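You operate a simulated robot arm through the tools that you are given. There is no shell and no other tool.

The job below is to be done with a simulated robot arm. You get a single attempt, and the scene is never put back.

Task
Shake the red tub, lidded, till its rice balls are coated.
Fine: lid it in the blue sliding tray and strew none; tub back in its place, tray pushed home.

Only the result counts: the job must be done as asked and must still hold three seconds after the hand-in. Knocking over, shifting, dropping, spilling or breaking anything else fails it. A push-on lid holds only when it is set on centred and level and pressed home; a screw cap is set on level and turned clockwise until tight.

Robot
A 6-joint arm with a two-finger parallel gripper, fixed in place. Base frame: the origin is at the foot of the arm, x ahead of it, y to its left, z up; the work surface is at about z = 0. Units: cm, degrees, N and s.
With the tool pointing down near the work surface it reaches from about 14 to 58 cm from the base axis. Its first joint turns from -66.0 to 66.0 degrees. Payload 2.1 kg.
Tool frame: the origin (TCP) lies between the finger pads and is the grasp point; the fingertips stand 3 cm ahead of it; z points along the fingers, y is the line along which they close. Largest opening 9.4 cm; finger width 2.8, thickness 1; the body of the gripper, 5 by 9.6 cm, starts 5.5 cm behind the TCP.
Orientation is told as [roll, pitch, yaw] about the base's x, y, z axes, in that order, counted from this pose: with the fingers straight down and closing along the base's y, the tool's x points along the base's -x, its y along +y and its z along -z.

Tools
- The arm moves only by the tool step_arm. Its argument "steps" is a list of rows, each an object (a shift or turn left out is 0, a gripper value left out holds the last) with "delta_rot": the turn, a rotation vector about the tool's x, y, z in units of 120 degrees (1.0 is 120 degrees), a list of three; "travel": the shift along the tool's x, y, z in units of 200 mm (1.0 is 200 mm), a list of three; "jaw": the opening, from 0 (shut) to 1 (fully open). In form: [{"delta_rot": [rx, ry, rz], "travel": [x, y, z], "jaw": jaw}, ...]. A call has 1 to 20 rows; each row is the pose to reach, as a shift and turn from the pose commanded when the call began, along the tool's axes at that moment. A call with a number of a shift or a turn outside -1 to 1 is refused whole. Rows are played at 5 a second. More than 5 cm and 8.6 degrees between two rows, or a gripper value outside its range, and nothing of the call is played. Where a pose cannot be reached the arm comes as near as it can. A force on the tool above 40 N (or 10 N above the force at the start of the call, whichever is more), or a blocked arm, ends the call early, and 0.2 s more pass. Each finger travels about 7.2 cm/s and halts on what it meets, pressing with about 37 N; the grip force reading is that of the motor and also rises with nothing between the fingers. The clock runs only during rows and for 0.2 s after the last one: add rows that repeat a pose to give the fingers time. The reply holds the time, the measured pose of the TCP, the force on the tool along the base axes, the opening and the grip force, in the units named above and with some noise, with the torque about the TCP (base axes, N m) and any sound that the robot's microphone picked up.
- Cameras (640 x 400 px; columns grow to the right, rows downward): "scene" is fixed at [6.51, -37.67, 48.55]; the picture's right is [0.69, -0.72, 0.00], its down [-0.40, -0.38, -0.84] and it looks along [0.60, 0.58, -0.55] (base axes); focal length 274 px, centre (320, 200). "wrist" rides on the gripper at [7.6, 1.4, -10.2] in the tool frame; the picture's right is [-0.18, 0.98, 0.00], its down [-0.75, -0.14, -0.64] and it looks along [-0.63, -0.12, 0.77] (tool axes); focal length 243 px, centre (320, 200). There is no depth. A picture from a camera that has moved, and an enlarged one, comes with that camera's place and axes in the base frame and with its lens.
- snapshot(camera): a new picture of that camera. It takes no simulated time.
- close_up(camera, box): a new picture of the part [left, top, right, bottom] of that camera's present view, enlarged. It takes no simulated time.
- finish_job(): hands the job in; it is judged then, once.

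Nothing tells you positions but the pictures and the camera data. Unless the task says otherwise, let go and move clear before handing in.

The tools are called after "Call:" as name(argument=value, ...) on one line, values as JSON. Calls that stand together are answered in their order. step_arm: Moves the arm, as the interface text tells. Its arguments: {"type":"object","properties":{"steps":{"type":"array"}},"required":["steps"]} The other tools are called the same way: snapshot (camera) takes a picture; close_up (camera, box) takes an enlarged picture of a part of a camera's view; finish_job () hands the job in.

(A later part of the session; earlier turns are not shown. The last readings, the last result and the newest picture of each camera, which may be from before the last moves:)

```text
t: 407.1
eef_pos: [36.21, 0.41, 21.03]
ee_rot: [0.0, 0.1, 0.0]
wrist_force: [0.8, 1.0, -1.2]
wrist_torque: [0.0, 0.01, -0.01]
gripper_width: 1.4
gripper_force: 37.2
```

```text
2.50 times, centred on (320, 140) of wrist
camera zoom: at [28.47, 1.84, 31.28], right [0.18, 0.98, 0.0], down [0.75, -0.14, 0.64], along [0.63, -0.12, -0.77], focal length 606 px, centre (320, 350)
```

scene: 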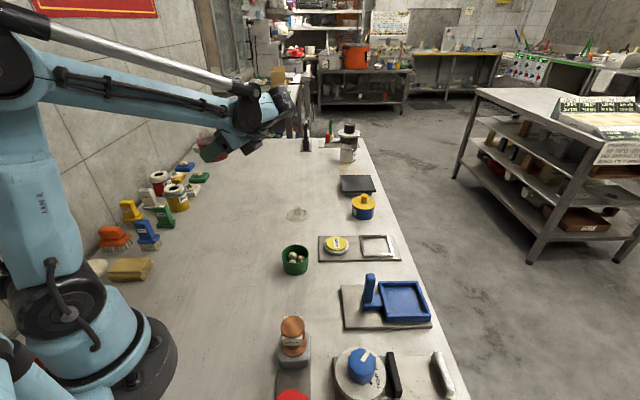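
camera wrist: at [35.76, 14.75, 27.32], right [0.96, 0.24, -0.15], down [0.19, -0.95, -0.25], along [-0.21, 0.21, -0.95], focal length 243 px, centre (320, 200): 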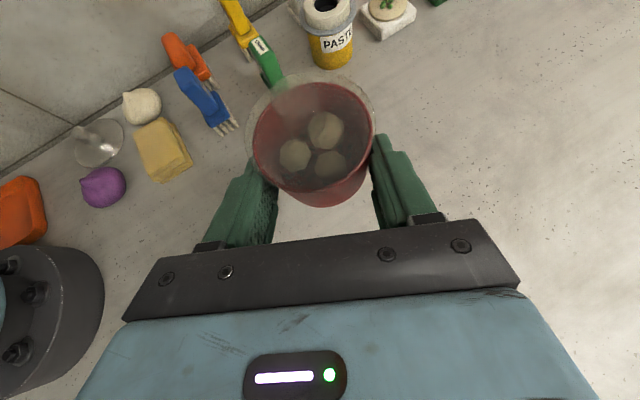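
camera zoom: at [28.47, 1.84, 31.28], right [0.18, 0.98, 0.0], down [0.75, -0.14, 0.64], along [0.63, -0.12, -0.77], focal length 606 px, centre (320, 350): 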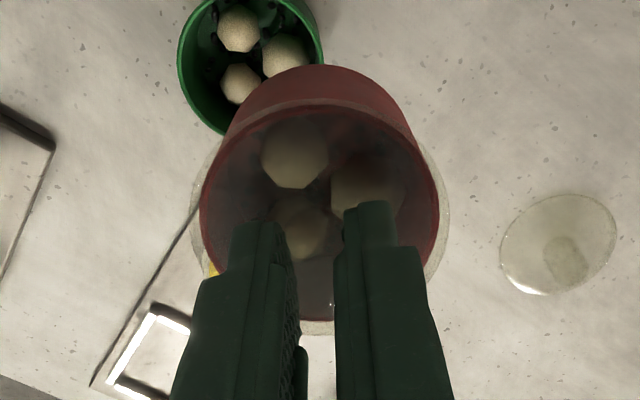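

Call:
step_arm(steps=[{"travel": [0, 0.12, 0]}, {"travel": [0, 0.25, 0]}, {"travel": [0, 0.25, 0]}])

Call:
step_arm(steps=[{"travel": [0, 0.248, 0], "delta_rot": [-0.0712, 0, 0]}, {"travel": [0, 0, 0], "delta_rot": [0, 0, 0]}, {"travel": [0, 0.248, 0], "delta_rot": [-0.0712, 0, 0]}, {"travel": [0, 0, 0], "delta_rot": [0, 0, 0]}, {"travel": [0, 0.248, 0], "delta_rot": [-0.0712, 0, 0]}, {"travel": [0, 0, 0], "delta_rot": [0, 0, 0]}, {"travel": [0, 0.248, 0], "delta_rot": [-0.0712, 0, 0]}, {"travel": [0, 0, 0], "delta_rot": [0, 0, 0]}, {"travel": [0, 0.248, 0], "delta_rot": [-0.0712, 0, 0]}, {"travel": [0, 0, 0], "delta_rot": [0, 0, 0]}, {"travel": [0, 0.248, 0], "delta_rot": [-0.0712, 0, 0]}, {"travel": [0, 0, 0], "delta_rot": [0, 0, 0]}, {"travel": [0, 0.248, 0], "delta_rot": [-0.0712, 0, 0]}, {"travel": [0, 0, 0], "delta_rot": [0, 0, 0]}, {"travel": [0, 0.248, 0], "delta_rot": [-0.0712, 0, 0]}, {"travel": [0, 0, 0], "delta_rot": [0, 0, 0]}, {"travel": [0, 0.248, 0], "delta_rot": [-0.0712, 0, 0]}, {"travel": [0, 0, 0], "delta_rot": [0, 0, 0]}, {"travel": [0, 0.248, 0], "delta_rot": [-0.0712, 0, 0]}, {"travel": [0, 0, 0], "delta_rot": [0, 0, 0]}])

Call:
close_up(camera="wrist", box=[220, 60, 420, 220])

Call:
close_up(camera="scene", box=[270, 140, 350, 210])

```text
t: 407.9
eef_pos: [36.14, 5.5, 20.91]
ee_rot: [0.0, 0.1, 0.0]
wrist_force: [0.0, 0.1, -1.6]
wrist_torque: [-0.03, 0.01, 0.0]
gripper_width: 1.39
gripper_force: 37.1
```

```text
t: 412.1
eef_pos: [36.13, 5.35, 20.96]
ee_rot: [0.0, 0.1, 0.0]
wrist_force: [0.3, 0.0, -0.8]
wrist_torque: [-0.01, 0.02, 0.03]
gripper_width: 1.4
gripper_force: 37.4
```

```text
2.50 times, centred on (320, 140) of wrist
camera zoom: at [28.46, 6.87, 31.2], right [0.18, 0.98, 0.0], down [0.75, -0.14, 0.64], along [0.63, -0.12, -0.77], focal length 606 px, centre (320, 350)
```

zoom: 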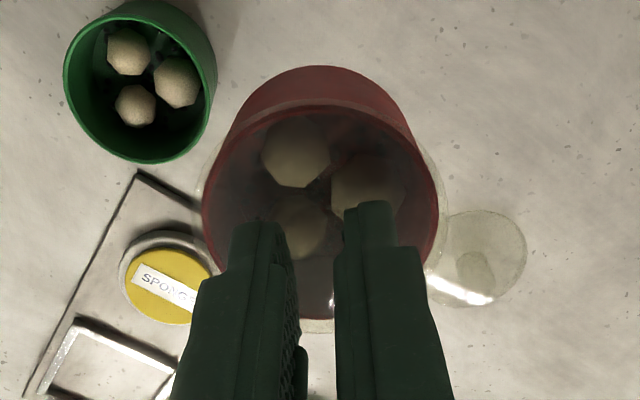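

```text
5.71 times, centred on (310, 175) of scene
camera zoom: at [6.52, -37.67, 48.55], right [0.69, -0.72, 0.0], down [-0.4, -0.38, -0.84], along [0.6, 0.58, -0.55], focal length 1565 px, centre (377, 343)
```

zoom: 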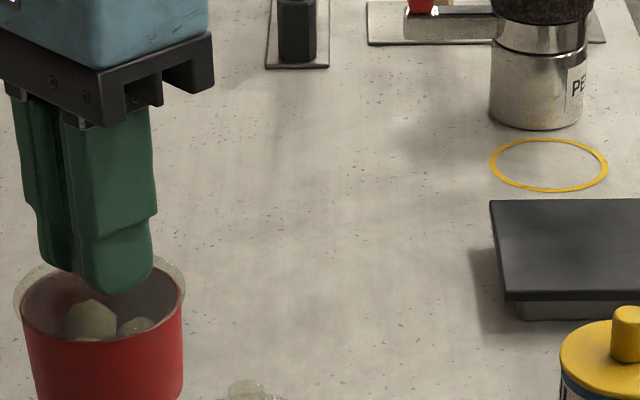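

No change. One thing I worked out: with the arm's small lag, one-row reversals may only move the tub about 3 cm. So I'll use a rhythm that reaches the full stroke, holding one row at one end with in-phase swing.

Call:
step_arm(steps=[{"travel": [0, 0.248, 0], "delta_rot": [-0.0712, 0, 0]}, {"travel": [0, 0.248, 0], "delta_rot": [-0.0712, 0, 0]}, {"travel": [0, 0, 0], "delta_rot": [0, 0, 0]}, {"travel": [0, 0.248, 0], "delta_rot": [-0.0712, 0, 0]}, {"travel": [0, 0.248, 0], "delta_rot": [-0.0712, 0, 0]}, {"travel": [0, 0, 0], "delta_rot": [0, 0, 0]}, {"travel": [0, 0.248, 0], "delta_rot": [-0.0712, 0, 0]}, {"travel": [0, 0.248, 0], "delta_rot": [-0.0712, 0, 0]}, {"travel": [0, 0, 0], "delta_rot": [0, 0, 0]}, {"travel": [0, 0.248, 0], "delta_rot": [-0.0712, 0, 0]}, {"travel": [0, 0.248, 0], "delta_rot": [-0.0712, 0, 0]}, {"travel": [0, 0, 0], "delta_rot": [0, 0, 0]}, {"travel": [0, 0.248, 0], "delta_rot": [-0.0712, 0, 0]}, {"travel": [0, 0.248, 0], "delta_rot": [-0.0712, 0, 0]}, {"travel": [0, 0, 0], "delta_rot": [0, 0, 0]}, {"travel": [0, 0.248, 0], "delta_rot": [-0.0712, 0, 0]}, {"travel": [0, 0.248, 0], "delta_rot": [-0.0712, 0, 0]}, {"travel": [0, 0, 0], "delta_rot": [0, 0, 0]}])

Call:
step_arm(steps=[{"travel": [0, 0.248, 0]}, {"travel": [0, 0.248, 0]}, {"travel": [0, 0, 0]}, {"travel": [0, 0, 0]}, {"travel": [0, 0.248, 0]}, {"travel": [0, 0.248, 0]}, {"travel": [0, 0, 0]}, {"travel": [0, 0, 0]}, {"travel": [0, 0.248, 0]}, {"travel": [0, 0.248, 0]}, {"travel": [0, 0, 0]}, {"travel": [0, 0, 0]}, {"travel": [0, 0.248, 0]}, {"travel": [0, 0.248, 0]}, {"travel": [0, 0, 0]}, {"travel": [0, 0, 0]}, {"travel": [0, 0.248, 0]}, {"travel": [0, 0.248, 0]}, {"travel": [0, 0, 0]}, {"travel": [0, 0, 0]}])

Call:
close_up(camera="wrist", box=[220, 60, 420, 220])

```text
t: 415.9
eef_pos: [36.1, 5.3, 20.98]
ee_rot: [-0.1, 0.1, -0.1]
wrist_force: [-0.4, 0.6, -0.8]
wrist_torque: [0.01, 0.02, -0.01]
gripper_width: 1.38
gripper_force: 36.7
```

```text
t: 420.1
eef_pos: [35.92, 5.22, 20.91]
ee_rot: [0.0, 0.1, 0.0]
wrist_force: [-0.8, -0.4, -0.8]
wrist_torque: [-0.01, 0.01, -0.02]
gripper_width: 1.66
gripper_force: 37.1
```

```text
2.50 times, centred on (320, 140) of wrist
camera zoom: at [28.32, 6.69, 31.28], right [0.18, 0.98, 0.0], down [0.75, -0.14, 0.64], along [0.63, -0.12, -0.77], focal length 606 px, centre (320, 350)
```

zoom: 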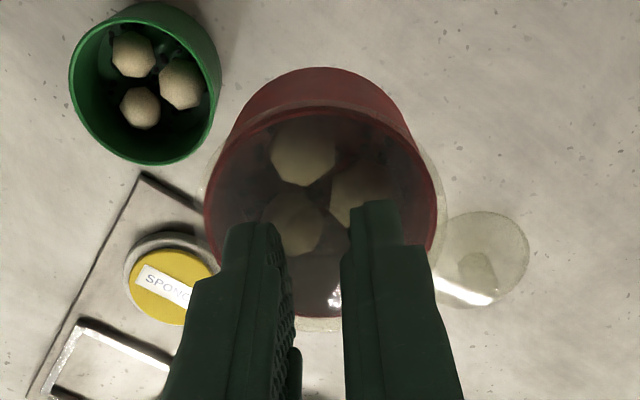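

Still bare. The arm should track sharper close in, where its inertia is lowest, so I'll move in to about 20 cm from the base and repeat the fastest motion there.

Call:
step_arm(steps=[{"travel": [0.1, 0, 0]}, {"travel": [0.25, 0, 0]}, {"travel": [0.42, 0, 0]}, {"travel": [0.58, 0, 0]}, {"travel": [0.72, 0, 0]}, {"travel": [0.8, 0, 0]}, {"travel": [0.8, 0, 0]}])

Call:
step_arm(steps=[{"travel": [0, 0.248, 0], "delta_rot": [-0.0712, 0, 0]}, {"travel": [0, 0, 0], "delta_rot": [0, 0, 0]}, {"travel": [0, 0.248, 0], "delta_rot": [-0.0712, 0, 0]}, {"travel": [0, 0, 0], "delta_rot": [0, 0, 0]}, {"travel": [0, 0.248, 0], "delta_rot": [-0.0712, 0, 0]}, {"travel": [0, 0, 0], "delta_rot": [0, 0, 0]}, {"travel": [0, 0.248, 0], "delta_rot": [-0.0712, 0, 0]}, {"travel": [0, 0, 0], "delta_rot": [0, 0, 0]}, {"travel": [0, 0.248, 0], "delta_rot": [-0.0712, 0, 0]}, {"travel": [0, 0, 0], "delta_rot": [0, 0, 0]}, {"travel": [0, 0.248, 0], "delta_rot": [-0.0712, 0, 0]}, {"travel": [0, 0, 0], "delta_rot": [0, 0, 0]}, {"travel": [0, 0.248, 0], "delta_rot": [-0.0712, 0, 0]}, {"travel": [0, 0, 0], "delta_rot": [0, 0, 0]}, {"travel": [0, 0.248, 0], "delta_rot": [-0.0712, 0, 0]}, {"travel": [0, 0, 0], "delta_rot": [0, 0, 0]}, {"travel": [0, 0.248, 0], "delta_rot": [-0.0712, 0, 0]}, {"travel": [0, 0, 0], "delta_rot": [0, 0, 0]}, {"travel": [0, 0, 0], "delta_rot": [0, 0, 0]}])

Call:
close_up(camera="wrist", box=[220, 60, 420, 220])

Call:
snapshot(camera="scene")

```text
t: 421.7
eef_pos: [20.23, 5.32, 21.05]
ee_rot: [0.1, 0.1, 0.0]
wrist_force: [0.6, -0.6, -1.3]
wrist_torque: [0.03, 0.01, 0.0]
gripper_width: 1.67
gripper_force: 37.4
```

```text
t: 425.7
eef_pos: [20.18, 5.4, 20.97]
ee_rot: [0.0, 0.1, 0.0]
wrist_force: [-1.2, -0.1, -0.5]
wrist_torque: [-0.01, 0.01, 0.03]
gripper_width: 1.66
gripper_force: 37.1
```

```text
2.50 times, centred on (320, 140) of wrist
camera zoom: at [12.5, 6.81, 31.3], right [0.18, 0.98, 0.0], down [0.75, -0.14, 0.64], along [0.63, -0.12, -0.77], focal length 606 px, centre (320, 350)
```

zoom: 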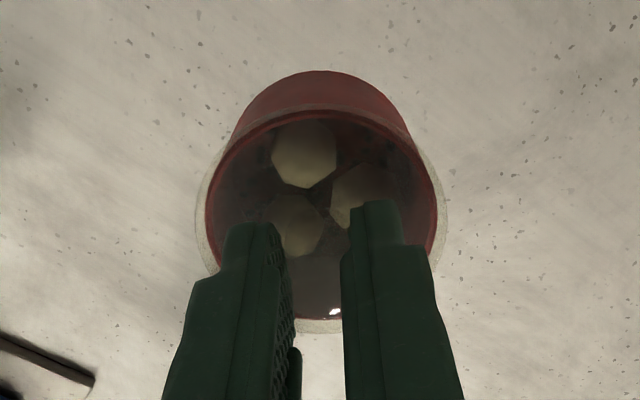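

```text
taken
```

scene: 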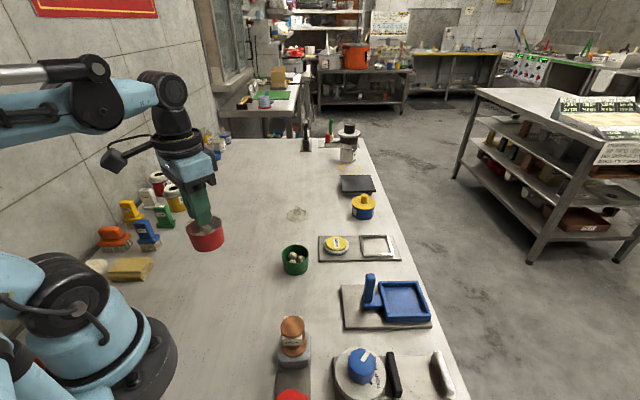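

No change close in either. While I think about that, I'll take the tub to its home spot, since it has to end there, and then find out how the blue tray behaves. It may not be at home yet, and that may matter.

Call:
step_arm(steps=[{"travel": [-0.05, -0.07, 0]}, {"travel": [-0.13, -0.19, 0]}, {"travel": [-0.22, -0.32, 0]}, {"travel": [-0.31, -0.45, 0]}, {"travel": [-0.39, -0.56, 0]}, {"travel": [-0.44, -0.629, 0]}, {"travel": [-0.44, -0.629, 0]}])

Call:
step_arm(steps=[{"travel": [0, 0, 0.1]}, {"travel": [0, 0, 0.23]}, {"travel": [0, 0, 0.36]}, {"travel": [0, 0, 0.48]}, {"travel": [0, 0, 0.57]}, {"travel": [0, 0, 0.61]}, {"travel": [0, 0, 0.61]}])

Call:
close_up(camera="wrist", box=[220, 60, 420, 220])

Call:
close_up(camera="scene", box=[240, 220, 340, 310])

```text
t: 427.3
eef_pos: [29.12, -7.26, 20.93]
ee_rot: [0.1, 0.1, -0.1]
wrist_force: [-0.4, 0.7, -0.8]
wrist_torque: [-0.02, -0.01, -0.03]
gripper_width: 1.69
gripper_force: 36.9
```

```text
t: 428.9
eef_pos: [28.95, -7.46, 8.71]
ee_rot: [0.0, 0.1, 0.0]
wrist_force: [0.3, 0.7, -1.1]
wrist_torque: [-0.02, -0.01, 0.02]
gripper_width: 1.67
gripper_force: 37.0
```

```text
2.50 times, centred on (320, 140) of wrist
camera zoom: at [21.28, -5.78, 19.09], right [0.18, 0.98, 0.0], down [0.75, -0.14, 0.64], along [0.63, -0.12, -0.77], focal length 606 px, centre (320, 350)
```

zoom: 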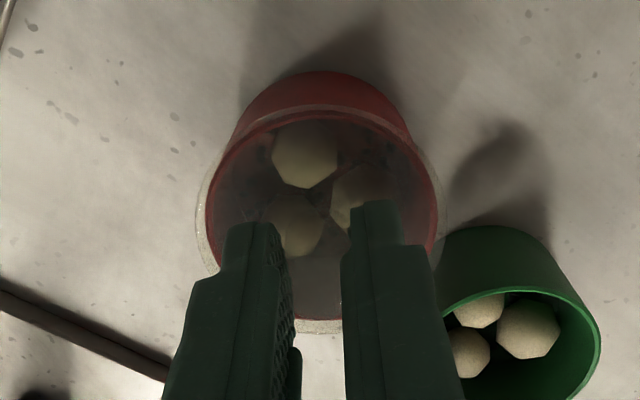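

```text
4.44 times, centred on (290, 265) of scene
camera zoom: at [6.51, -37.67, 48.55], right [0.69, -0.72, 0.0], down [-0.4, -0.38, -0.84], along [0.6, 0.58, -0.55], focal length 1218 px, centre (453, -89)
```

zoom: 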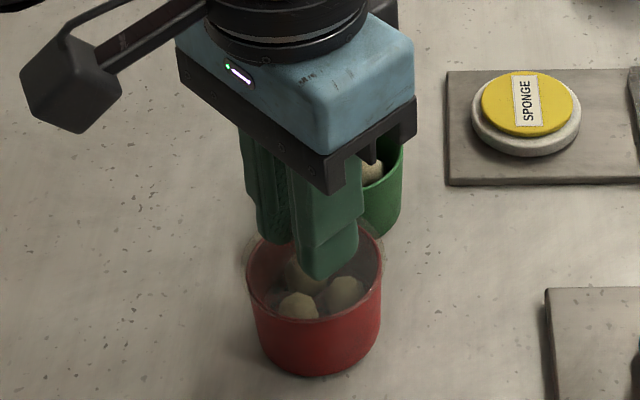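

Call:
step_arm(steps=[{"travel": [0, 0.005, 0.012]}, {"travel": [0, 0.005, 0.024]}, {"travel": [0, 0.005, 0.024]}])

Call:
close_up(camera="scene", box=[240, 200, 440, 325])

```text
t: 429.5
eef_pos: [29.01, -7.09, 8.53]
ee_rot: [0.0, 0.3, 0.0]
wrist_force: [-0.4, 0.7, 11.5]
wrist_torque: [0.05, 0.08, -0.03]
gripper_width: 1.64
gripper_force: 37.2
stopped in row 2: the force on the tool passed its limit at 49 N (the readings are from after the stop); the commanded pose is now the measured one
```

```text
3.20 times, centred on (340, 262) of scene
camera zoom: at [6.51, -37.67, 48.55], right [0.69, -0.72, 0.0], down [-0.4, -0.38, -0.84], along [0.6, 0.58, -0.55], focal length 877 px, centre (256, 0)
```

zoom: 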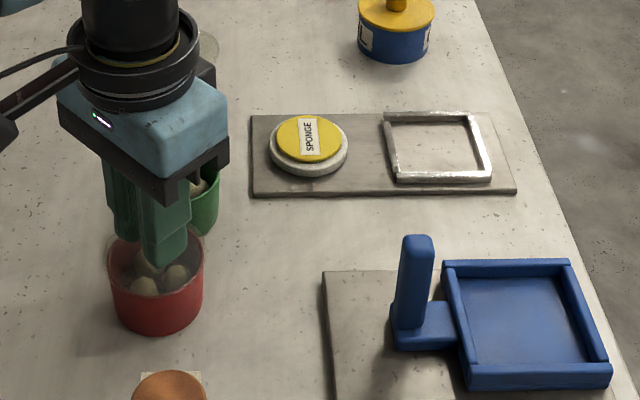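

It touched down a little early, since the knob had slid in the grip. Compared with the first picture it sits about 0.3 cm too far right, so I'll lift a touch, shift it, and set it down precisely.

Call:
step_arm(steps=[{"travel": [0, 0, -0.02]}, {"travel": [0, 0, -0.04]}, {"travel": [0.01, 0.01, -0.04]}, {"travel": [0.01, 0.01, -0.04]}, {"travel": [0.01, 0.01, -0.015]}, {"travel": [0.01, 0.01, -0.005]}, {"travel": [0.01, 0.01, -0.005]}])

Call:
close_up(camera="scene", box=[240, 200, 440, 325])

```text
t: 431.1
eef_pos: [28.79, -6.97, 8.51]
ee_rot: [0.0, 0.2, 0.0]
wrist_force: [-0.3, -0.4, -1.5]
wrist_torque: [-0.02, -0.01, -0.01]
gripper_width: 1.65
gripper_force: 36.9
```

```text
3.20 times, centred on (340, 262) of scene
camera zoom: at [6.51, -37.67, 48.55], right [0.69, -0.72, 0.0], down [-0.4, -0.38, -0.84], along [0.6, 0.58, -0.55], focal length 877 px, centre (256, 0)
```

zoom: 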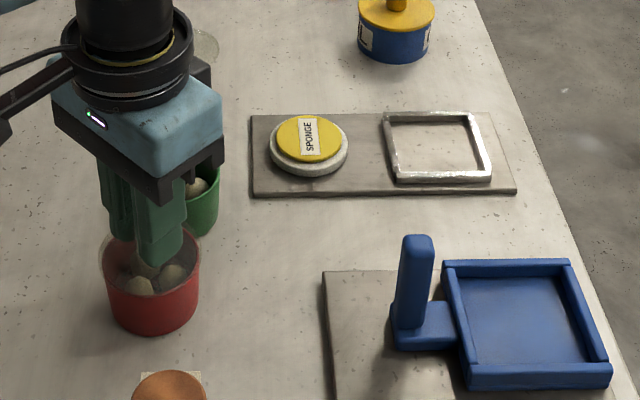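

That matches the original position. I'll touch down, release the knob, and rise.

Call:
step_arm(steps=[{"travel": [0, 0, 0.003]}, {"travel": [0, 0, 0.006]}, {"travel": [0, 0, 0.006]}])

```text
t: 431.9
eef_pos: [28.86, -7.01, 8.38]
ee_rot: [0.0, 0.2, -0.1]
wrist_force: [-1.6, -0.8, 29.4]
wrist_torque: [-0.01, 0.09, 0.0]
gripper_width: 1.65
gripper_force: 36.6
```

Call:
step_arm(steps=[{"travel": [0, 0, -0.003]}, {"travel": [0, 0, -0.003], "jaw": 0.3}, {"travel": [0, 0, -0.003], "jaw": 0.45}, {"travel": [0, 0, -0.003], "jaw": 0.45}, {"travel": [0, 0, -0.12]}, {"travel": [0, 0, -0.3]}, {"travel": [0, 0, -0.48]}, {"travel": [0, 0, -0.5]}, {"travel": [0, 0, -0.5]}])

Call:
close_up(camera="wrist", box=[240, 30, 400, 190])

Call:
close_up(camera="scene", box=[240, 200, 440, 325])

```text
t: 433.9
eef_pos: [28.95, -6.92, 18.43]
ee_rot: [0.0, 0.3, 0.0]
wrist_force: [-1.2, 0.1, -0.8]
wrist_torque: [-0.01, 0.01, 0.01]
gripper_width: 4.21
gripper_force: 0.1
```

```text
2.50 times, centred on (320, 110) of wrist
camera zoom: at [21.16, -5.48, 28.76], right [0.18, 0.98, 0.0], down [0.76, -0.14, 0.64], along [0.63, -0.12, -0.77], focal length 606 px, centre (320, 425)
```

zoom: 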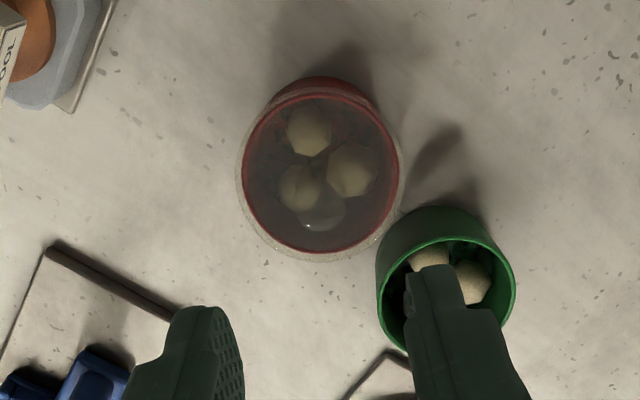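

```text
3.20 times, centred on (340, 262) of scene
camera zoom: at [6.51, -37.67, 48.55], right [0.69, -0.72, 0.0], down [-0.4, -0.38, -0.84], along [0.6, 0.58, -0.55], focal length 877 px, centre (256, 0)
```

zoom: 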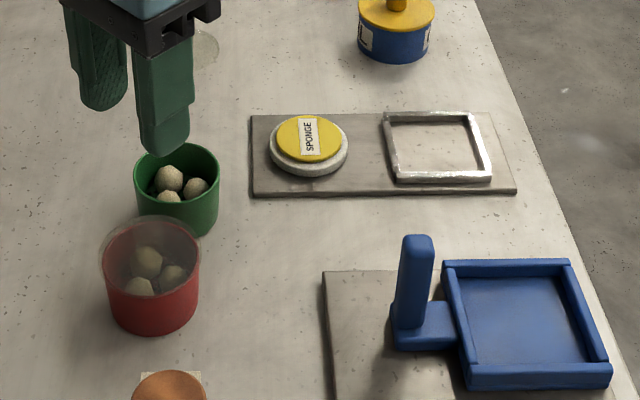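

The tub is exactly in its original place and nothing else has moved. Next I'll see how the tray's slide behaves by giving its handle a gentle push toward home from the robot side, with fingers closed and watching the force.

Call:
step_arm(steps=[{"travel": [-0.05, -0.08, 0], "delta_rot": [0, 0, 0.06], "jaw": 0.2}, {"travel": [-0.11, -0.19, 0.03], "delta_rot": [0, 0, 0.12], "jaw": 0.0}, {"travel": [-0.17, -0.3, 0.06], "delta_rot": [0, 0, 0.18], "jaw": 0.0}, {"travel": [-0.23, -0.41, 0.1], "delta_rot": [0, 0, 0.24], "jaw": 0.0}, {"travel": [-0.28, -0.5, 0.15], "delta_rot": [0, 0, 0.31], "jaw": 0.0}, {"travel": [-0.288, -0.504, 0.2], "delta_rot": [0, 0, 0.375], "jaw": 0.0}, {"travel": [-0.288, -0.504, 0.2], "delta_rot": [0, 0, 0.375], "jaw": 0.0}])

Call:
snapshot(camera="wrist")

Call:
close_up(camera="scene", box=[320, 220, 450, 330])

```text
t: 435.5
eef_pos: [34.47, -17.03, 14.4]
ee_rot: [-0.2, 0.0, -45.1]
wrist_force: [-0.6, 0.6, 0.3]
wrist_torque: [0.0, 0.01, 0.0]
gripper_width: 0.0
gripper_force: 33.2
```

```text
taken
camera wrist: at [30.18, -10.64, 24.73], right [0.83, 0.56, 0.0], down [0.43, -0.63, 0.64], along [0.36, -0.53, -0.77], focal length 243 px, centre (320, 200)
```

wrist: 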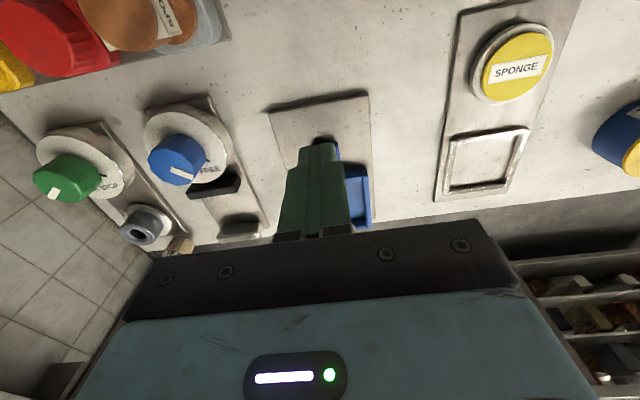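

```text
3.64 times, centred on (385, 275) of scene
camera zoom: at [6.51, -37.67, 48.55], right [0.69, -0.72, 0.0], down [-0.4, -0.38, -0.84], along [0.6, 0.58, -0.55], focal length 996 px, centre (84, -73)
```

zoom: 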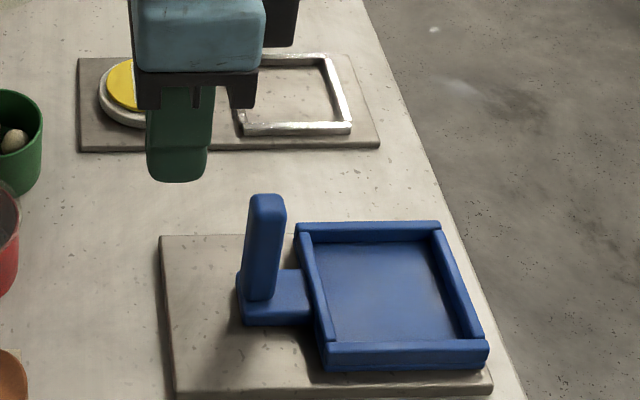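

Call:
step_arm(steps=[{"travel": [0, 0, 0.12]}, {"travel": [0, 0, 0.24]}, {"travel": [0, 0, 0.34]}, {"travel": [0, 0, 0.34]}])

Call:
close_up(camera="scene", box=[320, 220, 450, 330])

```text
t: 436.5
eef_pos: [34.61, -17.02, 7.65]
ee_rot: [-0.1, 0.1, -45.0]
wrist_force: [0.6, -0.7, 0.0]
wrist_torque: [0.0, 0.0, 0.04]
gripper_width: 0.01
gripper_force: 33.0
```

```text
3.64 times, centred on (385, 275) of scene
camera zoom: at [6.51, -37.67, 48.55], right [0.69, -0.72, 0.0], down [-0.4, -0.38, -0.84], along [0.6, 0.58, -0.55], focal length 996 px, centre (84, -73)
```

zoom: 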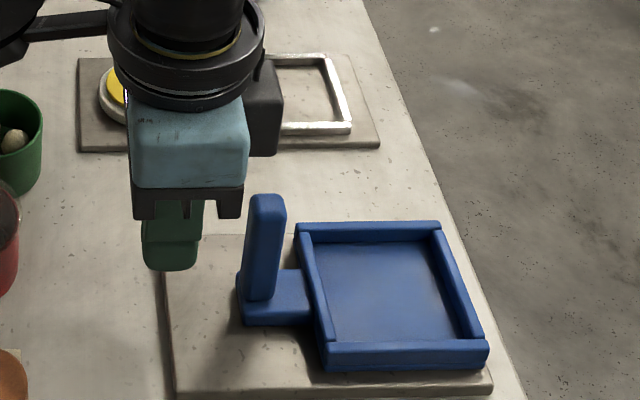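

Call:
step_arm(steps=[{"travel": [-0.04, 0, 0]}, {"travel": [-0.08, 0, 0]}, {"travel": [-0.1, 0, 0]}, {"travel": [-0.1, 0, 0]}])

Call:
close_up(camera="scene", box=[330, 240, 440, 330])

```text
t: 437.5
eef_pos: [35.88, -18.37, 7.58]
ee_rot: [-0.2, 0.1, -45.0]
wrist_force: [0.2, 0.3, 0.4]
wrist_torque: [0.03, 0.0, -0.01]
gripper_width: 0.0
gripper_force: 32.8
```

```text
4.44 times, centred on (385, 285) of scene
camera zoom: at [6.51, -37.67, 48.55], right [0.69, -0.72, 0.0], down [-0.4, -0.38, -0.84], along [0.6, 0.58, -0.55], focal length 1218 px, centre (31, -178)
```

zoom: 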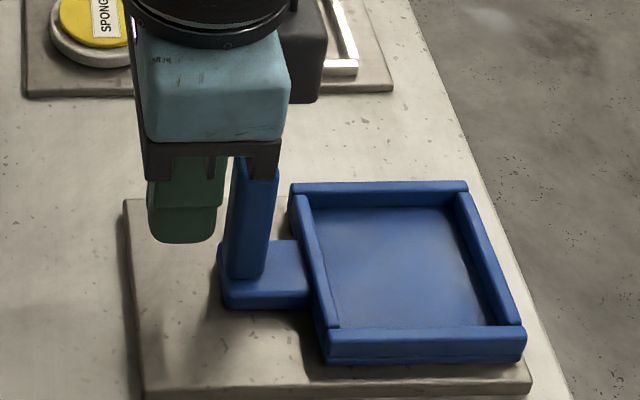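

Call:
step_arm(steps=[{"travel": [-0.01, 0, 0]}, {"travel": [-0.02, 0, 0]}, {"travel": [-0.02, 0, 0]}])

Call:
step_arm(steps=[{"travel": [-0.008, 0, 0]}, {"travel": [-0.015, 0, 0]}, {"travel": [-0.015, 0, 0]}])

Call:
close_up(camera="scene", box=[330, 240, 440, 330])

```text
t: 438.3
eef_pos: [36.2, -18.74, 7.69]
ee_rot: [-0.3, 0.1, -44.9]
wrist_force: [0.4, 0.7, 0.2]
wrist_torque: [-0.05, 0.03, 0.04]
gripper_width: 0.0
gripper_force: 33.2
```

```text
t: 439.1
eef_pos: [36.32, -18.86, 7.73]
ee_rot: [-0.2, 0.4, -44.9]
wrist_force: [-14.9, 13.1, 5.4]
wrist_torque: [-0.21, -0.24, -0.07]
gripper_width: 0.0
gripper_force: 32.8
```

```text
4.44 times, centred on (385, 285) of scene
camera zoom: at [6.51, -37.67, 48.55], right [0.69, -0.72, 0.0], down [-0.4, -0.38, -0.84], along [0.6, 0.58, -0.55], focal length 1218 px, centre (31, -178)
```

zoom: 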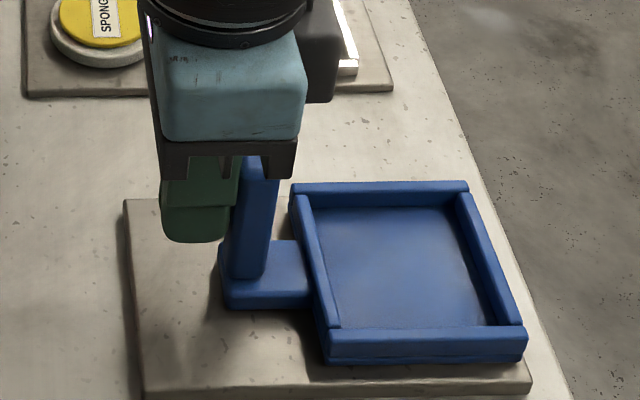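

Call:
step_arm(steps=[{"travel": [-0.004, 0, 0]}, {"travel": [-0.004, 0, 0]}])

Call:
close_up(camera="scene", box=[330, 240, 440, 330])

```text
t: 439.7
eef_pos: [36.41, -18.76, 7.66]
ee_rot: [-0.1, 0.7, -44.8]
wrist_force: [-21.3, 21.0, -0.4]
wrist_torque: [-0.29, -0.27, -0.08]
gripper_width: 0.02
gripper_force: 33.3
```

```text
4.44 times, centred on (385, 285) of scene
camera zoom: at [6.51, -37.67, 48.55], right [0.69, -0.72, 0.0], down [-0.4, -0.38, -0.84], along [0.6, 0.58, -0.55], focal length 1218 px, centre (31, -178)
```

zoom: 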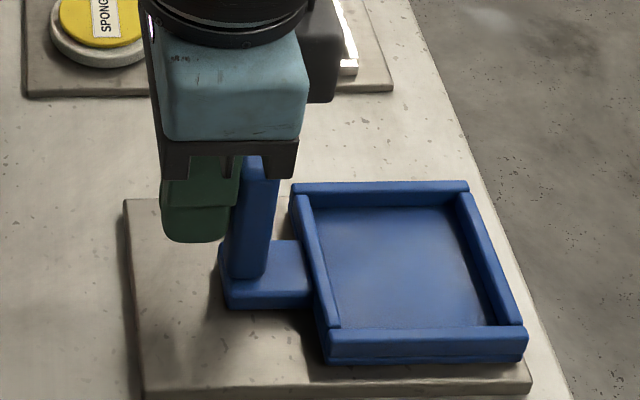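

At 30 N the tray won't move any further, so it is already pushed home; good. I'll back off from the handle. I'll make one more kind of attempt on the coating: really turning the lidded tub well over, repeatedly. For that I'll pick it up by the knob with the hand at yaw -90.

Call:
step_arm(steps=[{"travel": [0.05, 0, 0]}, {"travel": [0.15, 0, 0]}, {"travel": [0.15, 0, -0.2]}, {"travel": [0.15, 0, -0.4]}, {"travel": [0.15, 0, -0.5]}, {"travel": [0.15, 0, -0.5]}])

Call:
step_arm(steps=[{"delta_rot": [0, 0, 0.065], "travel": [0.1, -0.02, 0]}, {"delta_rot": [0, 0, 0.13], "travel": [0.2, -0.05, 0]}, {"delta_rot": [0, 0, 0.195], "travel": [0.3, -0.07, 0]}, {"delta_rot": [0, 0, 0.26], "travel": [0.4, -0.1, 0]}, {"delta_rot": [0, 0, 0.32], "travel": [0.48, -0.12, 0]}, {"delta_rot": [0, 0, 0.375], "travel": [0.5, -0.13, 0], "jaw": 0.6}, {"delta_rot": [0, 0, 0.375], "travel": [0.5, -0.13, 0], "jaw": 0.85}])

Call:
snapshot(camera="wrist")

Call:
close_up(camera="scene", box=[320, 220, 450, 330])

```text
t: 441.1
eef_pos: [34.35, -16.96, 17.67]
ee_rot: [-0.2, 0.0, -44.9]
wrist_force: [-1.1, 0.3, -1.1]
wrist_torque: [-0.01, 0.02, 0.0]
gripper_width: 0.0
gripper_force: 32.4
```

```text
t: 442.7
eef_pos: [25.52, -11.67, 17.63]
ee_rot: [-0.3, 0.0, -90.1]
wrist_force: [0.0, 0.6, -0.5]
wrist_torque: [-0.01, -0.02, 0.02]
gripper_width: 7.93
gripper_force: 0.3
```

```text
taken
camera wrist: at [26.88, -4.01, 27.93], right [0.98, -0.19, 0.0], down [-0.14, -0.75, 0.64], along [-0.12, -0.63, -0.77], focal length 243 px, centre (320, 200)
```

wrist: 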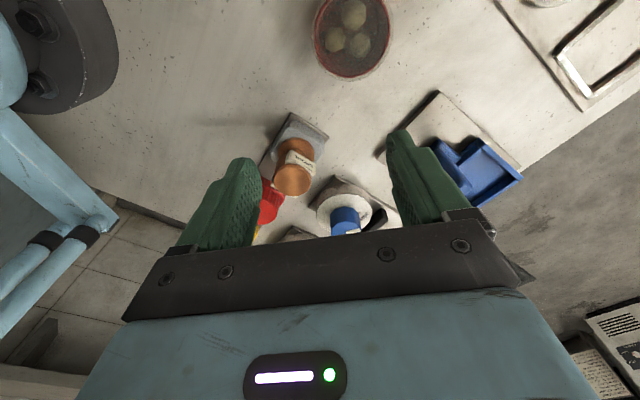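

```text
3.64 times, centred on (385, 275) of scene
camera zoom: at [6.51, -37.67, 48.55], right [0.69, -0.72, 0.0], down [-0.4, -0.38, -0.84], along [0.6, 0.58, -0.55], focal length 996 px, centre (84, -73)
```

zoom: 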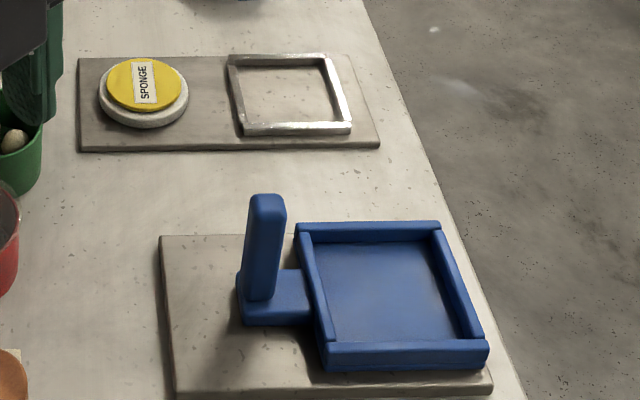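

Call:
step_arm(steps=[{"travel": [0.08, 0.055, 0.04]}, {"travel": [0.17, 0.12, 0.1]}, {"travel": [0.236, 0.1665, 0.18]}, {"travel": [0.236, 0.1665, 0.23]}, {"travel": [0.236, 0.1665, 0.23]}])

Call:
close_up(camera="wrist", box=[240, 50, 400, 190])

```text
t: 443.9
eef_pos: [28.94, -7.09, 12.94]
ee_rot: [-0.2, 0.1, -89.9]
wrist_force: [0.4, -0.3, -0.5]
wrist_torque: [-0.02, 0.04, 0.03]
gripper_width: 8.01
gripper_force: 0.1
```

```text
2.86 times, centred on (320, 120) of wrist
camera zoom: at [30.24, 0.73, 23.29], right [0.98, -0.18, 0.0], down [-0.14, -0.75, 0.64], along [-0.12, -0.63, -0.77], focal length 693 px, centre (320, 429)
```

zoom: 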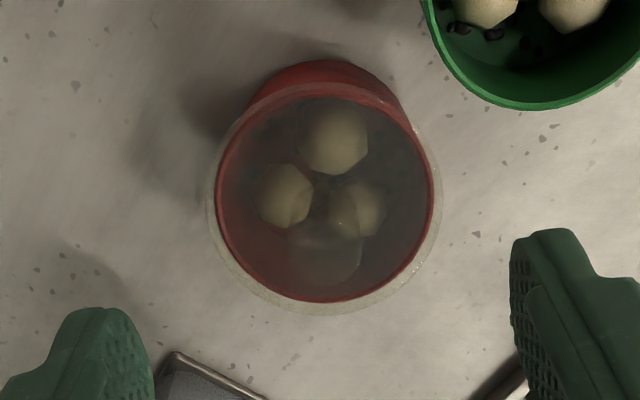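

Call:
step_arm(steps=[{"travel": [-0.003, 0.0095, 0.08]}, {"travel": [-0.003, 0.0095, 0.16]}, {"travel": [-0.003, 0.0095, 0.23]}, {"travel": [-0.003, 0.0095, 0.252]}, {"travel": [-0.003, 0.0095, 0.252]}, {"travel": [-0.003, 0.0095, 0.252], "jaw": 0.5}, {"travel": [-0.003, 0.0095, 0.252], "jaw": 0.3}, {"travel": [-0.003, 0.0095, 0.252], "jaw": 0.1}, {"travel": [-0.003, 0.0095, 0.252], "jaw": 0.1}, {"travel": [-0.003, 0.0095, 0.252], "jaw": 0.1}])

Call:
step_arm(steps=[{"travel": [0, 0, -0.03]}, {"travel": [0, 0, -0.1]}, {"travel": [0, 0, -0.22]}, {"travel": [0, 0, -0.36]}, {"travel": [0, 0, -0.5]}, {"travel": [0.04, 0.06, -0.62]}, {"travel": [0.12, 0.18, -0.74]}, {"travel": [0.2, 0.32, -0.86]}, {"travel": [0.28, 0.44, -0.97]}, {"travel": [0.34, 0.53, -1.0]}, {"travel": [0.345, 0.55, -1.0]}, {"travel": [0.345, 0.55, -1.0]}])

Call:
close_up(camera="wrist", box=[220, 60, 420, 220])

```text
t: 446.1
eef_pos: [28.94, -6.93, 7.99]
ee_rot: [-0.1, 0.0, -90.0]
wrist_force: [-3.5, 0.4, 6.5]
wrist_torque: [0.01, -0.03, 0.0]
gripper_width: 1.39
gripper_force: 37.5
```

```text
t: 448.7
eef_pos: [40.17, -0.05, 27.93]
ee_rot: [-0.2, -0.1, -90.0]
wrist_force: [0.4, 0.0, -0.5]
wrist_torque: [0.01, -0.03, 0.01]
gripper_width: 1.38
gripper_force: 36.5
```

```text
2.50 times, centred on (320, 140) of wrist
camera zoom: at [41.52, 7.58, 38.29], right [0.98, -0.18, 0.0], down [-0.14, -0.75, 0.64], along [-0.12, -0.63, -0.77], focal length 606 px, centre (320, 350)
```

zoom: 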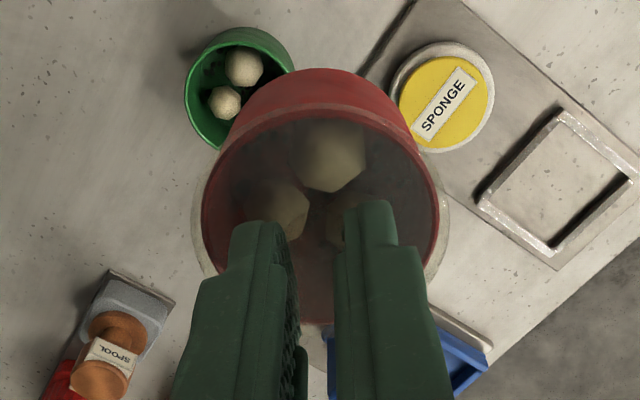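

Call:
step_arm(steps=[{"travel": [0.15, -0.03, 0]}, {"travel": [0.33, -0.07, 0]}, {"travel": [0.51, -0.11, 0]}, {"travel": [0.68, -0.14, 0]}, {"travel": [0.78, -0.15, 0]}, {"travel": [0.78, -0.15, 0]}])

Call:
step_arm(steps=[{"delta_rot": [-0.06, 0, 0]}, {"delta_rot": [-0.12, 0, 0]}, {"delta_rot": [-0.18, 0, 0]}, {"delta_rot": [-0.24, 0, 0]}, {"delta_rot": [-0.3, 0, 0]}, {"delta_rot": [-0.36, 0, 0]}, {"delta_rot": [-0.42, 0, 0]}, {"delta_rot": [-0.48, 0, 0]}, {"delta_rot": [-0.48, 0, 0]}])

Call:
close_up(camera="wrist", box=[220, 60, 420, 220])

Call:
snapshot(camera="scene")

```text
t: 450.1
eef_pos: [36.93, 15.52, 28.1]
ee_rot: [-0.3, 0.1, -90.0]
wrist_force: [-0.9, 0.3, -0.6]
wrist_torque: [0.02, 0.01, 0.02]
gripper_width: 1.39
gripper_force: 36.8
```

```text
t: 452.1
eef_pos: [37.19, 15.48, 28.02]
ee_rot: [57.5, 0.0, -89.9]
wrist_force: [0.0, -0.4, -1.7]
wrist_torque: [0.0, 0.05, -0.01]
gripper_width: 1.38
gripper_force: 37.1
```

```text
2.50 times, centred on (320, 140) of wrist
camera zoom: at [29.1, 23.18, 34.74], right [0.53, -0.18, 0.83], down [-0.62, -0.75, 0.23], along [0.58, -0.63, -0.51], focal length 606 px, centre (320, 350)
```

zoom: 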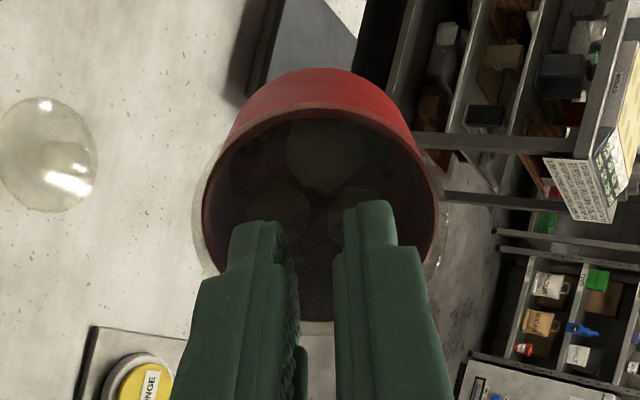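

```text
taken
```

scene: 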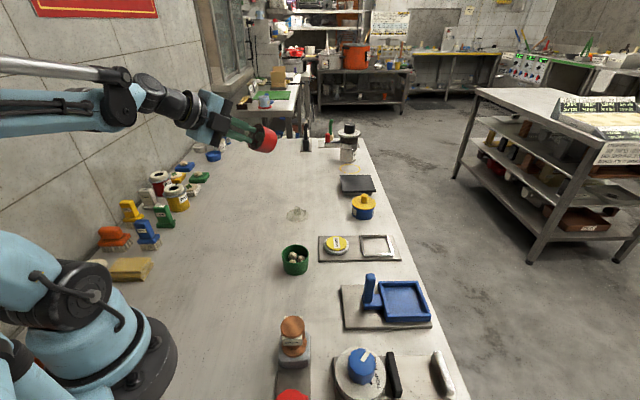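

The grip is stable at 58° of tilt. I'll carry on turning it over.

Call:
step_arm(steps=[{"delta_rot": [-0.06, 0, 0]}, {"delta_rot": [-0.12, 0, 0]}, {"delta_rot": [-0.18, 0, 0]}, {"delta_rot": [-0.24, 0, 0]}, {"delta_rot": [-0.3, 0, 0]}, {"delta_rot": [-0.36, 0, 0]}, {"delta_rot": [-0.42, 0, 0]}, {"delta_rot": [-0.42, 0, 0]}])

Call:
close_up(camera="wrist", box=[220, 60, 420, 220])

Call:
close_up(camera="scene", box=[180, 60, 320, 190])

```text
t: 453.9
eef_pos: [37.18, 15.37, 27.94]
ee_rot: [90.6, -8.2, -89.2]
wrist_force: [-0.3, 0.6, -0.8]
wrist_torque: [0.01, 0.03, 0.0]
gripper_width: 1.69
gripper_force: 37.2
out of reach, approached as far as the arm can: row 4, 5, 6, 7, 8
```

```text
2.50 times, centred on (320, 140) of wrist
camera zoom: at [26.78, 22.92, 28.25], right [-0.01, -0.04, 1.0], down [-0.63, -0.78, -0.04], along [0.78, -0.63, -0.02], focal length 606 px, centre (320, 350)
```

zoom: 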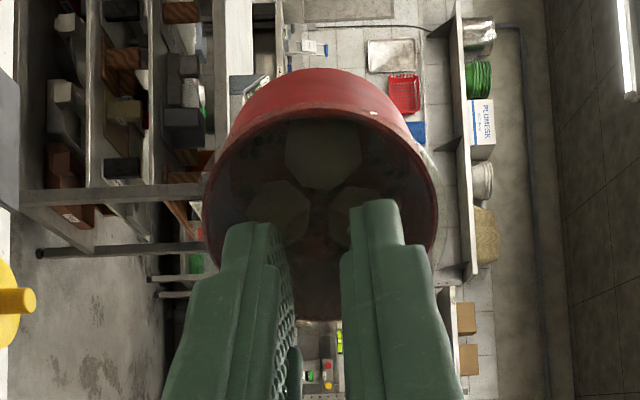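

```text
3.08 times, centred on (250, 125) of scene
camera zoom: at [6.51, -37.67, 48.55], right [0.69, -0.72, 0.0], down [-0.4, -0.38, -0.84], along [0.6, 0.58, -0.55], focal length 843 px, centre (535, 431)
```

zoom: 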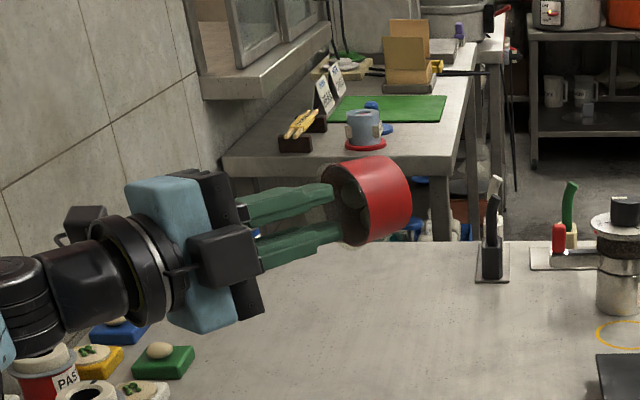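

The tub is now on its side at 90°, the arm's limit, and everything holds. I'll shake it in this attitude too, along both directions.

Call:
step_arm(steps=[{"travel": [0, 0.2, 0]}, {"travel": [0, 0, 0]}, {"travel": [0, 0.24, 0]}, {"travel": [0, 0, 0]}, {"travel": [0, 0.24, 0]}, {"travel": [0, 0, 0]}, {"travel": [0, 0.24, 0]}, {"travel": [0, 0, 0]}, {"travel": [0, 0.24, 0]}, {"travel": [0, 0, 0]}, {"travel": [0, 0, -0.2]}, {"travel": [0, 0, 0]}, {"travel": [0, 0, -0.24]}, {"travel": [0, 0, 0]}, {"travel": [0, 0, -0.24]}, {"travel": [0, 0, 0]}, {"travel": [0, 0, -0.24]}, {"travel": [0, 0, 0]}, {"travel": [0, 0, 0]}])

Call:
close_up(camera="wrist", box=[220, 60, 420, 220])

```text
t: 457.9
eef_pos: [37.07, 15.53, 27.98]
ee_rot: [90.5, -8.2, -89.1]
wrist_force: [0.9, -0.1, -1.2]
wrist_torque: [0.01, 0.07, 0.0]
gripper_width: 1.66
gripper_force: 36.9
```

```text
2.50 times, centred on (320, 140) of wrist
camera zoom: at [26.56, 23.24, 28.29], right [-0.01, -0.04, 1.0], down [-0.63, -0.78, -0.04], along [0.78, -0.63, -0.02], focal length 606 px, centre (320, 350)
```

zoom: 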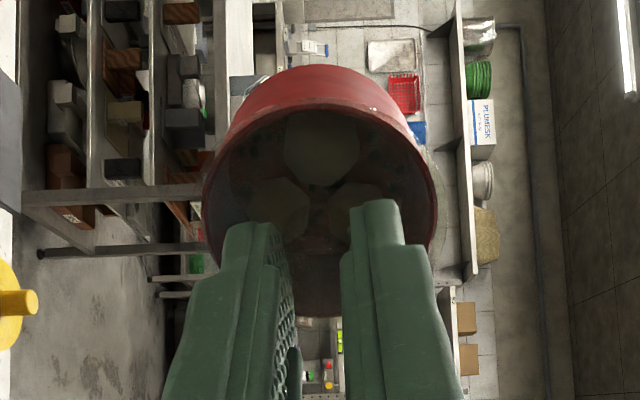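

No effect. I'll bring the tub back upright.

Call:
step_arm(steps=[{"delta_rot": [0.06, 0, 0]}, {"delta_rot": [0.12, 0, 0]}, {"delta_rot": [0.18, 0, 0]}, {"delta_rot": [0.24, 0, 0]}, {"delta_rot": [0.3, 0, 0]}, {"delta_rot": [0.36, 0, 0]}, {"delta_rot": [0.42, 0, 0]}, {"delta_rot": [0.48, 0, 0]}, {"delta_rot": [0.54, 0, 0]}, {"delta_rot": [0.6, 0, 0]}, {"delta_rot": [0.66, 0, 0]}, {"delta_rot": [0.72, 0, 0]}, {"delta_rot": [0.752, 0, 0]}, {"delta_rot": [0.752, 0, 0]}])

Call:
close_up(camera="wrist", box=[220, 60, 420, 220])

```text
t: 460.9
eef_pos: [37.01, 15.59, 27.93]
ee_rot: [0.1, -8.2, -89.3]
wrist_force: [-1.2, 0.4, -1.0]
wrist_torque: [-0.01, 0.02, 0.0]
gripper_width: 1.68
gripper_force: 37.0
```

```text
2.50 times, centred on (320, 140) of wrist
camera zoom: at [38.24, 24.57, 37.09], right [0.99, -0.17, 0.03], down [-0.14, -0.66, 0.74], along [-0.11, -0.74, -0.67], focal length 606 px, centre (320, 350)
```

zoom: 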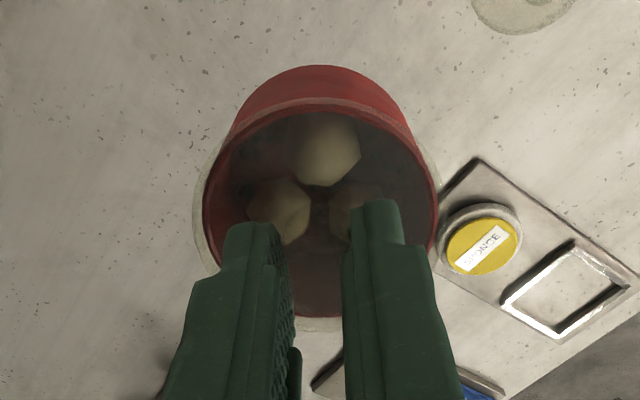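

Call:
step_arm(steps=[{"delta_rot": [0, 0.034, 0]}, {"delta_rot": [0, 0.0683, 0.005]}, {"delta_rot": [0, 0.0683, 0.005]}])

```text
t: 461.7
eef_pos: [37.11, 15.56, 27.79]
ee_rot: [0.4, 0.1, -89.8]
wrist_force: [-0.6, -0.4, -0.4]
wrist_torque: [-0.01, -0.01, 0.02]
gripper_width: 1.67
gripper_force: 37.1
```

It's upright again with the lid tight. I'll give it one long, uninterrupted, maximum-intensity shake along the closing axis, where the grip creeps least, and check after every few calls.

Call:
step_arm(steps=[{"travel": [0, -0.248, 0], "delta_rot": [0.0712, 0, 0]}, {"travel": [0, 0, 0], "delta_rot": [0, 0, 0]}, {"travel": [0, -0.248, 0], "delta_rot": [0.0712, 0, 0]}, {"travel": [0, 0, 0], "delta_rot": [0, 0, 0]}, {"travel": [0, -0.248, 0], "delta_rot": [0.0712, 0, 0]}, {"travel": [0, 0, 0], "delta_rot": [0, 0, 0]}, {"travel": [0, -0.248, 0], "delta_rot": [0.0712, 0, 0]}, {"travel": [0, 0, 0], "delta_rot": [0, 0, 0]}, {"travel": [0, -0.248, 0], "delta_rot": [0.0712, 0, 0]}, {"travel": [0, 0, 0], "delta_rot": [0, 0, 0]}, {"travel": [0, -0.248, 0], "delta_rot": [0.0712, 0, 0]}, {"travel": [0, 0, 0], "delta_rot": [0, 0, 0]}, {"travel": [0, -0.248, 0], "delta_rot": [0.0712, 0, 0]}, {"travel": [0, 0, 0], "delta_rot": [0, 0, 0]}, {"travel": [0, -0.248, 0], "delta_rot": [0.0712, 0, 0]}, {"travel": [0, 0, 0], "delta_rot": [0, 0, 0]}, {"travel": [0, -0.248, 0], "delta_rot": [0.0712, 0, 0]}, {"travel": [0, 0, 0], "delta_rot": [0, 0, 0]}, {"travel": [0, -0.248, 0], "delta_rot": [0.0712, 0, 0]}, {"travel": [0, 0, 0], "delta_rot": [0, 0, 0]}])

Call:
step_arm(steps=[{"travel": [0, -0.248, 0], "delta_rot": [0.0712, 0, 0]}, {"travel": [0, 0, 0], "delta_rot": [0, 0, 0]}, {"travel": [0, -0.248, 0], "delta_rot": [0.0712, 0, 0]}, {"travel": [0, 0, 0], "delta_rot": [0, 0, 0]}, {"travel": [0, -0.248, 0], "delta_rot": [0.0712, 0, 0]}, {"travel": [0, 0, 0], "delta_rot": [0, 0, 0]}, {"travel": [0, -0.248, 0], "delta_rot": [0.0712, 0, 0]}, {"travel": [0, 0, 0], "delta_rot": [0, 0, 0]}, {"travel": [0, -0.248, 0], "delta_rot": [0.0712, 0, 0]}, {"travel": [0, 0, 0], "delta_rot": [0, 0, 0]}, {"travel": [0, -0.248, 0], "delta_rot": [0.0712, 0, 0]}, {"travel": [0, 0, 0], "delta_rot": [0, 0, 0]}, {"travel": [0, -0.248, 0], "delta_rot": [0.0712, 0, 0]}, {"travel": [0, 0, 0], "delta_rot": [0, 0, 0]}, {"travel": [0, -0.248, 0], "delta_rot": [0.0712, 0, 0]}, {"travel": [0, 0, 0], "delta_rot": [0, 0, 0]}, {"travel": [0, -0.248, 0], "delta_rot": [0.0712, 0, 0]}, {"travel": [0, 0, 0], "delta_rot": [0, 0, 0]}, {"travel": [0, -0.248, 0], "delta_rot": [0.0712, 0, 0]}, {"travel": [0, 0, 0], "delta_rot": [0, 0, 0]}])

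Call:
step_arm(steps=[{"travel": [0, -0.248, 0], "delta_rot": [0.0712, 0, 0]}, {"travel": [0, -0.496, 0], "delta_rot": [0.1424, 0, 0]}, {"travel": [0, -0.248, 0], "delta_rot": [0.0712, 0, 0]}, {"travel": [0, 0, 0], "delta_rot": [0, 0, 0]}, {"travel": [0, -0.248, 0], "delta_rot": [0.0712, 0, 0]}, {"travel": [0, -0.496, 0], "delta_rot": [0.1424, 0, 0]}, {"travel": [0, -0.248, 0], "delta_rot": [0.0712, 0, 0]}, {"travel": [0, 0, 0], "delta_rot": [0, 0, 0]}, {"travel": [0, -0.248, 0], "delta_rot": [0.0712, 0, 0]}, {"travel": [0, -0.496, 0], "delta_rot": [0.1424, 0, 0]}, {"travel": [0, -0.248, 0], "delta_rot": [0.0712, 0, 0]}, {"travel": [0, 0, 0], "delta_rot": [0, 0, 0]}, {"travel": [0, -0.248, 0], "delta_rot": [0.0712, 0, 0]}, {"travel": [0, -0.496, 0], "delta_rot": [0.1424, 0, 0]}, {"travel": [0, -0.248, 0], "delta_rot": [0.0712, 0, 0]}, {"travel": [0, 0, 0], "delta_rot": [0, 0, 0]}, {"travel": [0, -0.248, 0], "delta_rot": [0.0712, 0, 0]}, {"travel": [0, -0.496, 0], "delta_rot": [0.1424, 0, 0]}, {"travel": [0, -0.248, 0], "delta_rot": [0.0712, 0, 0]}, {"travel": [0, 0, 0], "delta_rot": [0, 0, 0]}])

Call:
close_up(camera="wrist", box=[220, 60, 420, 220])

Call:
close_up(camera="scene", box=[210, 110, 290, 180])

```text
t: 465.9
eef_pos: [37.12, 15.46, 27.81]
ee_rot: [0.3, 0.0, -89.9]
wrist_force: [0.1, 0.3, 0.3]
wrist_torque: [0.03, 0.04, -0.01]
gripper_width: 1.67
gripper_force: 37.2
```

```text
t: 470.1
eef_pos: [37.07, 15.53, 27.85]
ee_rot: [0.4, 0.1, -89.7]
wrist_force: [0.6, -1.0, -0.7]
wrist_torque: [-0.02, 0.01, -0.01]
gripper_width: 1.67
gripper_force: 37.0
```

```text
t: 474.3
eef_pos: [37.21, 15.49, 27.85]
ee_rot: [0.5, 0.0, -89.7]
wrist_force: [0.1, 0.9, -0.7]
wrist_torque: [0.01, -0.03, 0.01]
gripper_width: 1.68
gripper_force: 37.4
```

```text
2.50 times, centred on (320, 140) of wrist
camera zoom: at [38.44, 23.22, 38.28], right [0.98, -0.18, 0.01], down [-0.14, -0.75, 0.64], along [-0.11, -0.63, -0.77], focal length 606 px, centre (320, 350)
```

zoom: 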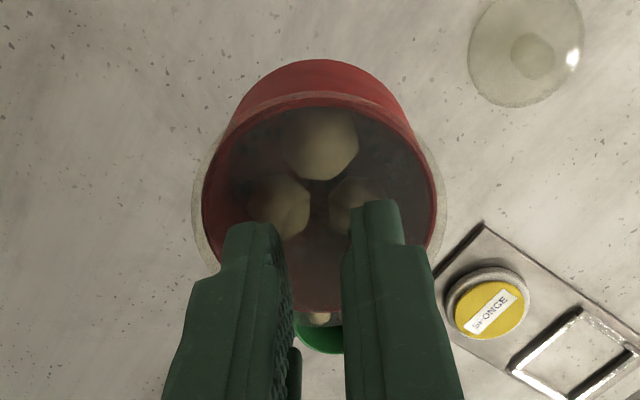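

```text
5.71 times, centred on (250, 145) of scene
camera zoom: at [6.51, -37.67, 48.55], right [0.69, -0.72, 0.0], down [-0.4, -0.38, -0.84], along [0.6, 0.58, -0.55], focal length 1565 px, centre (720, 514)
```

zoom: 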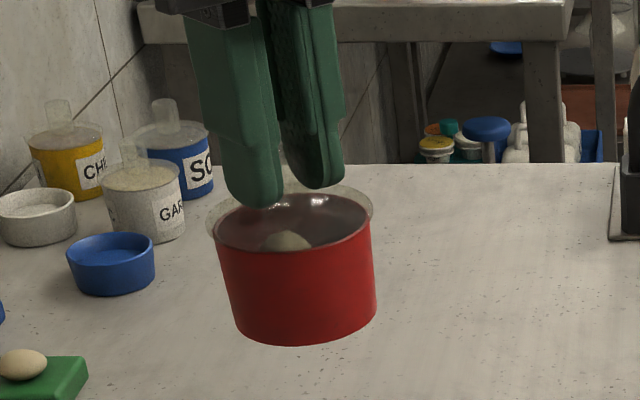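

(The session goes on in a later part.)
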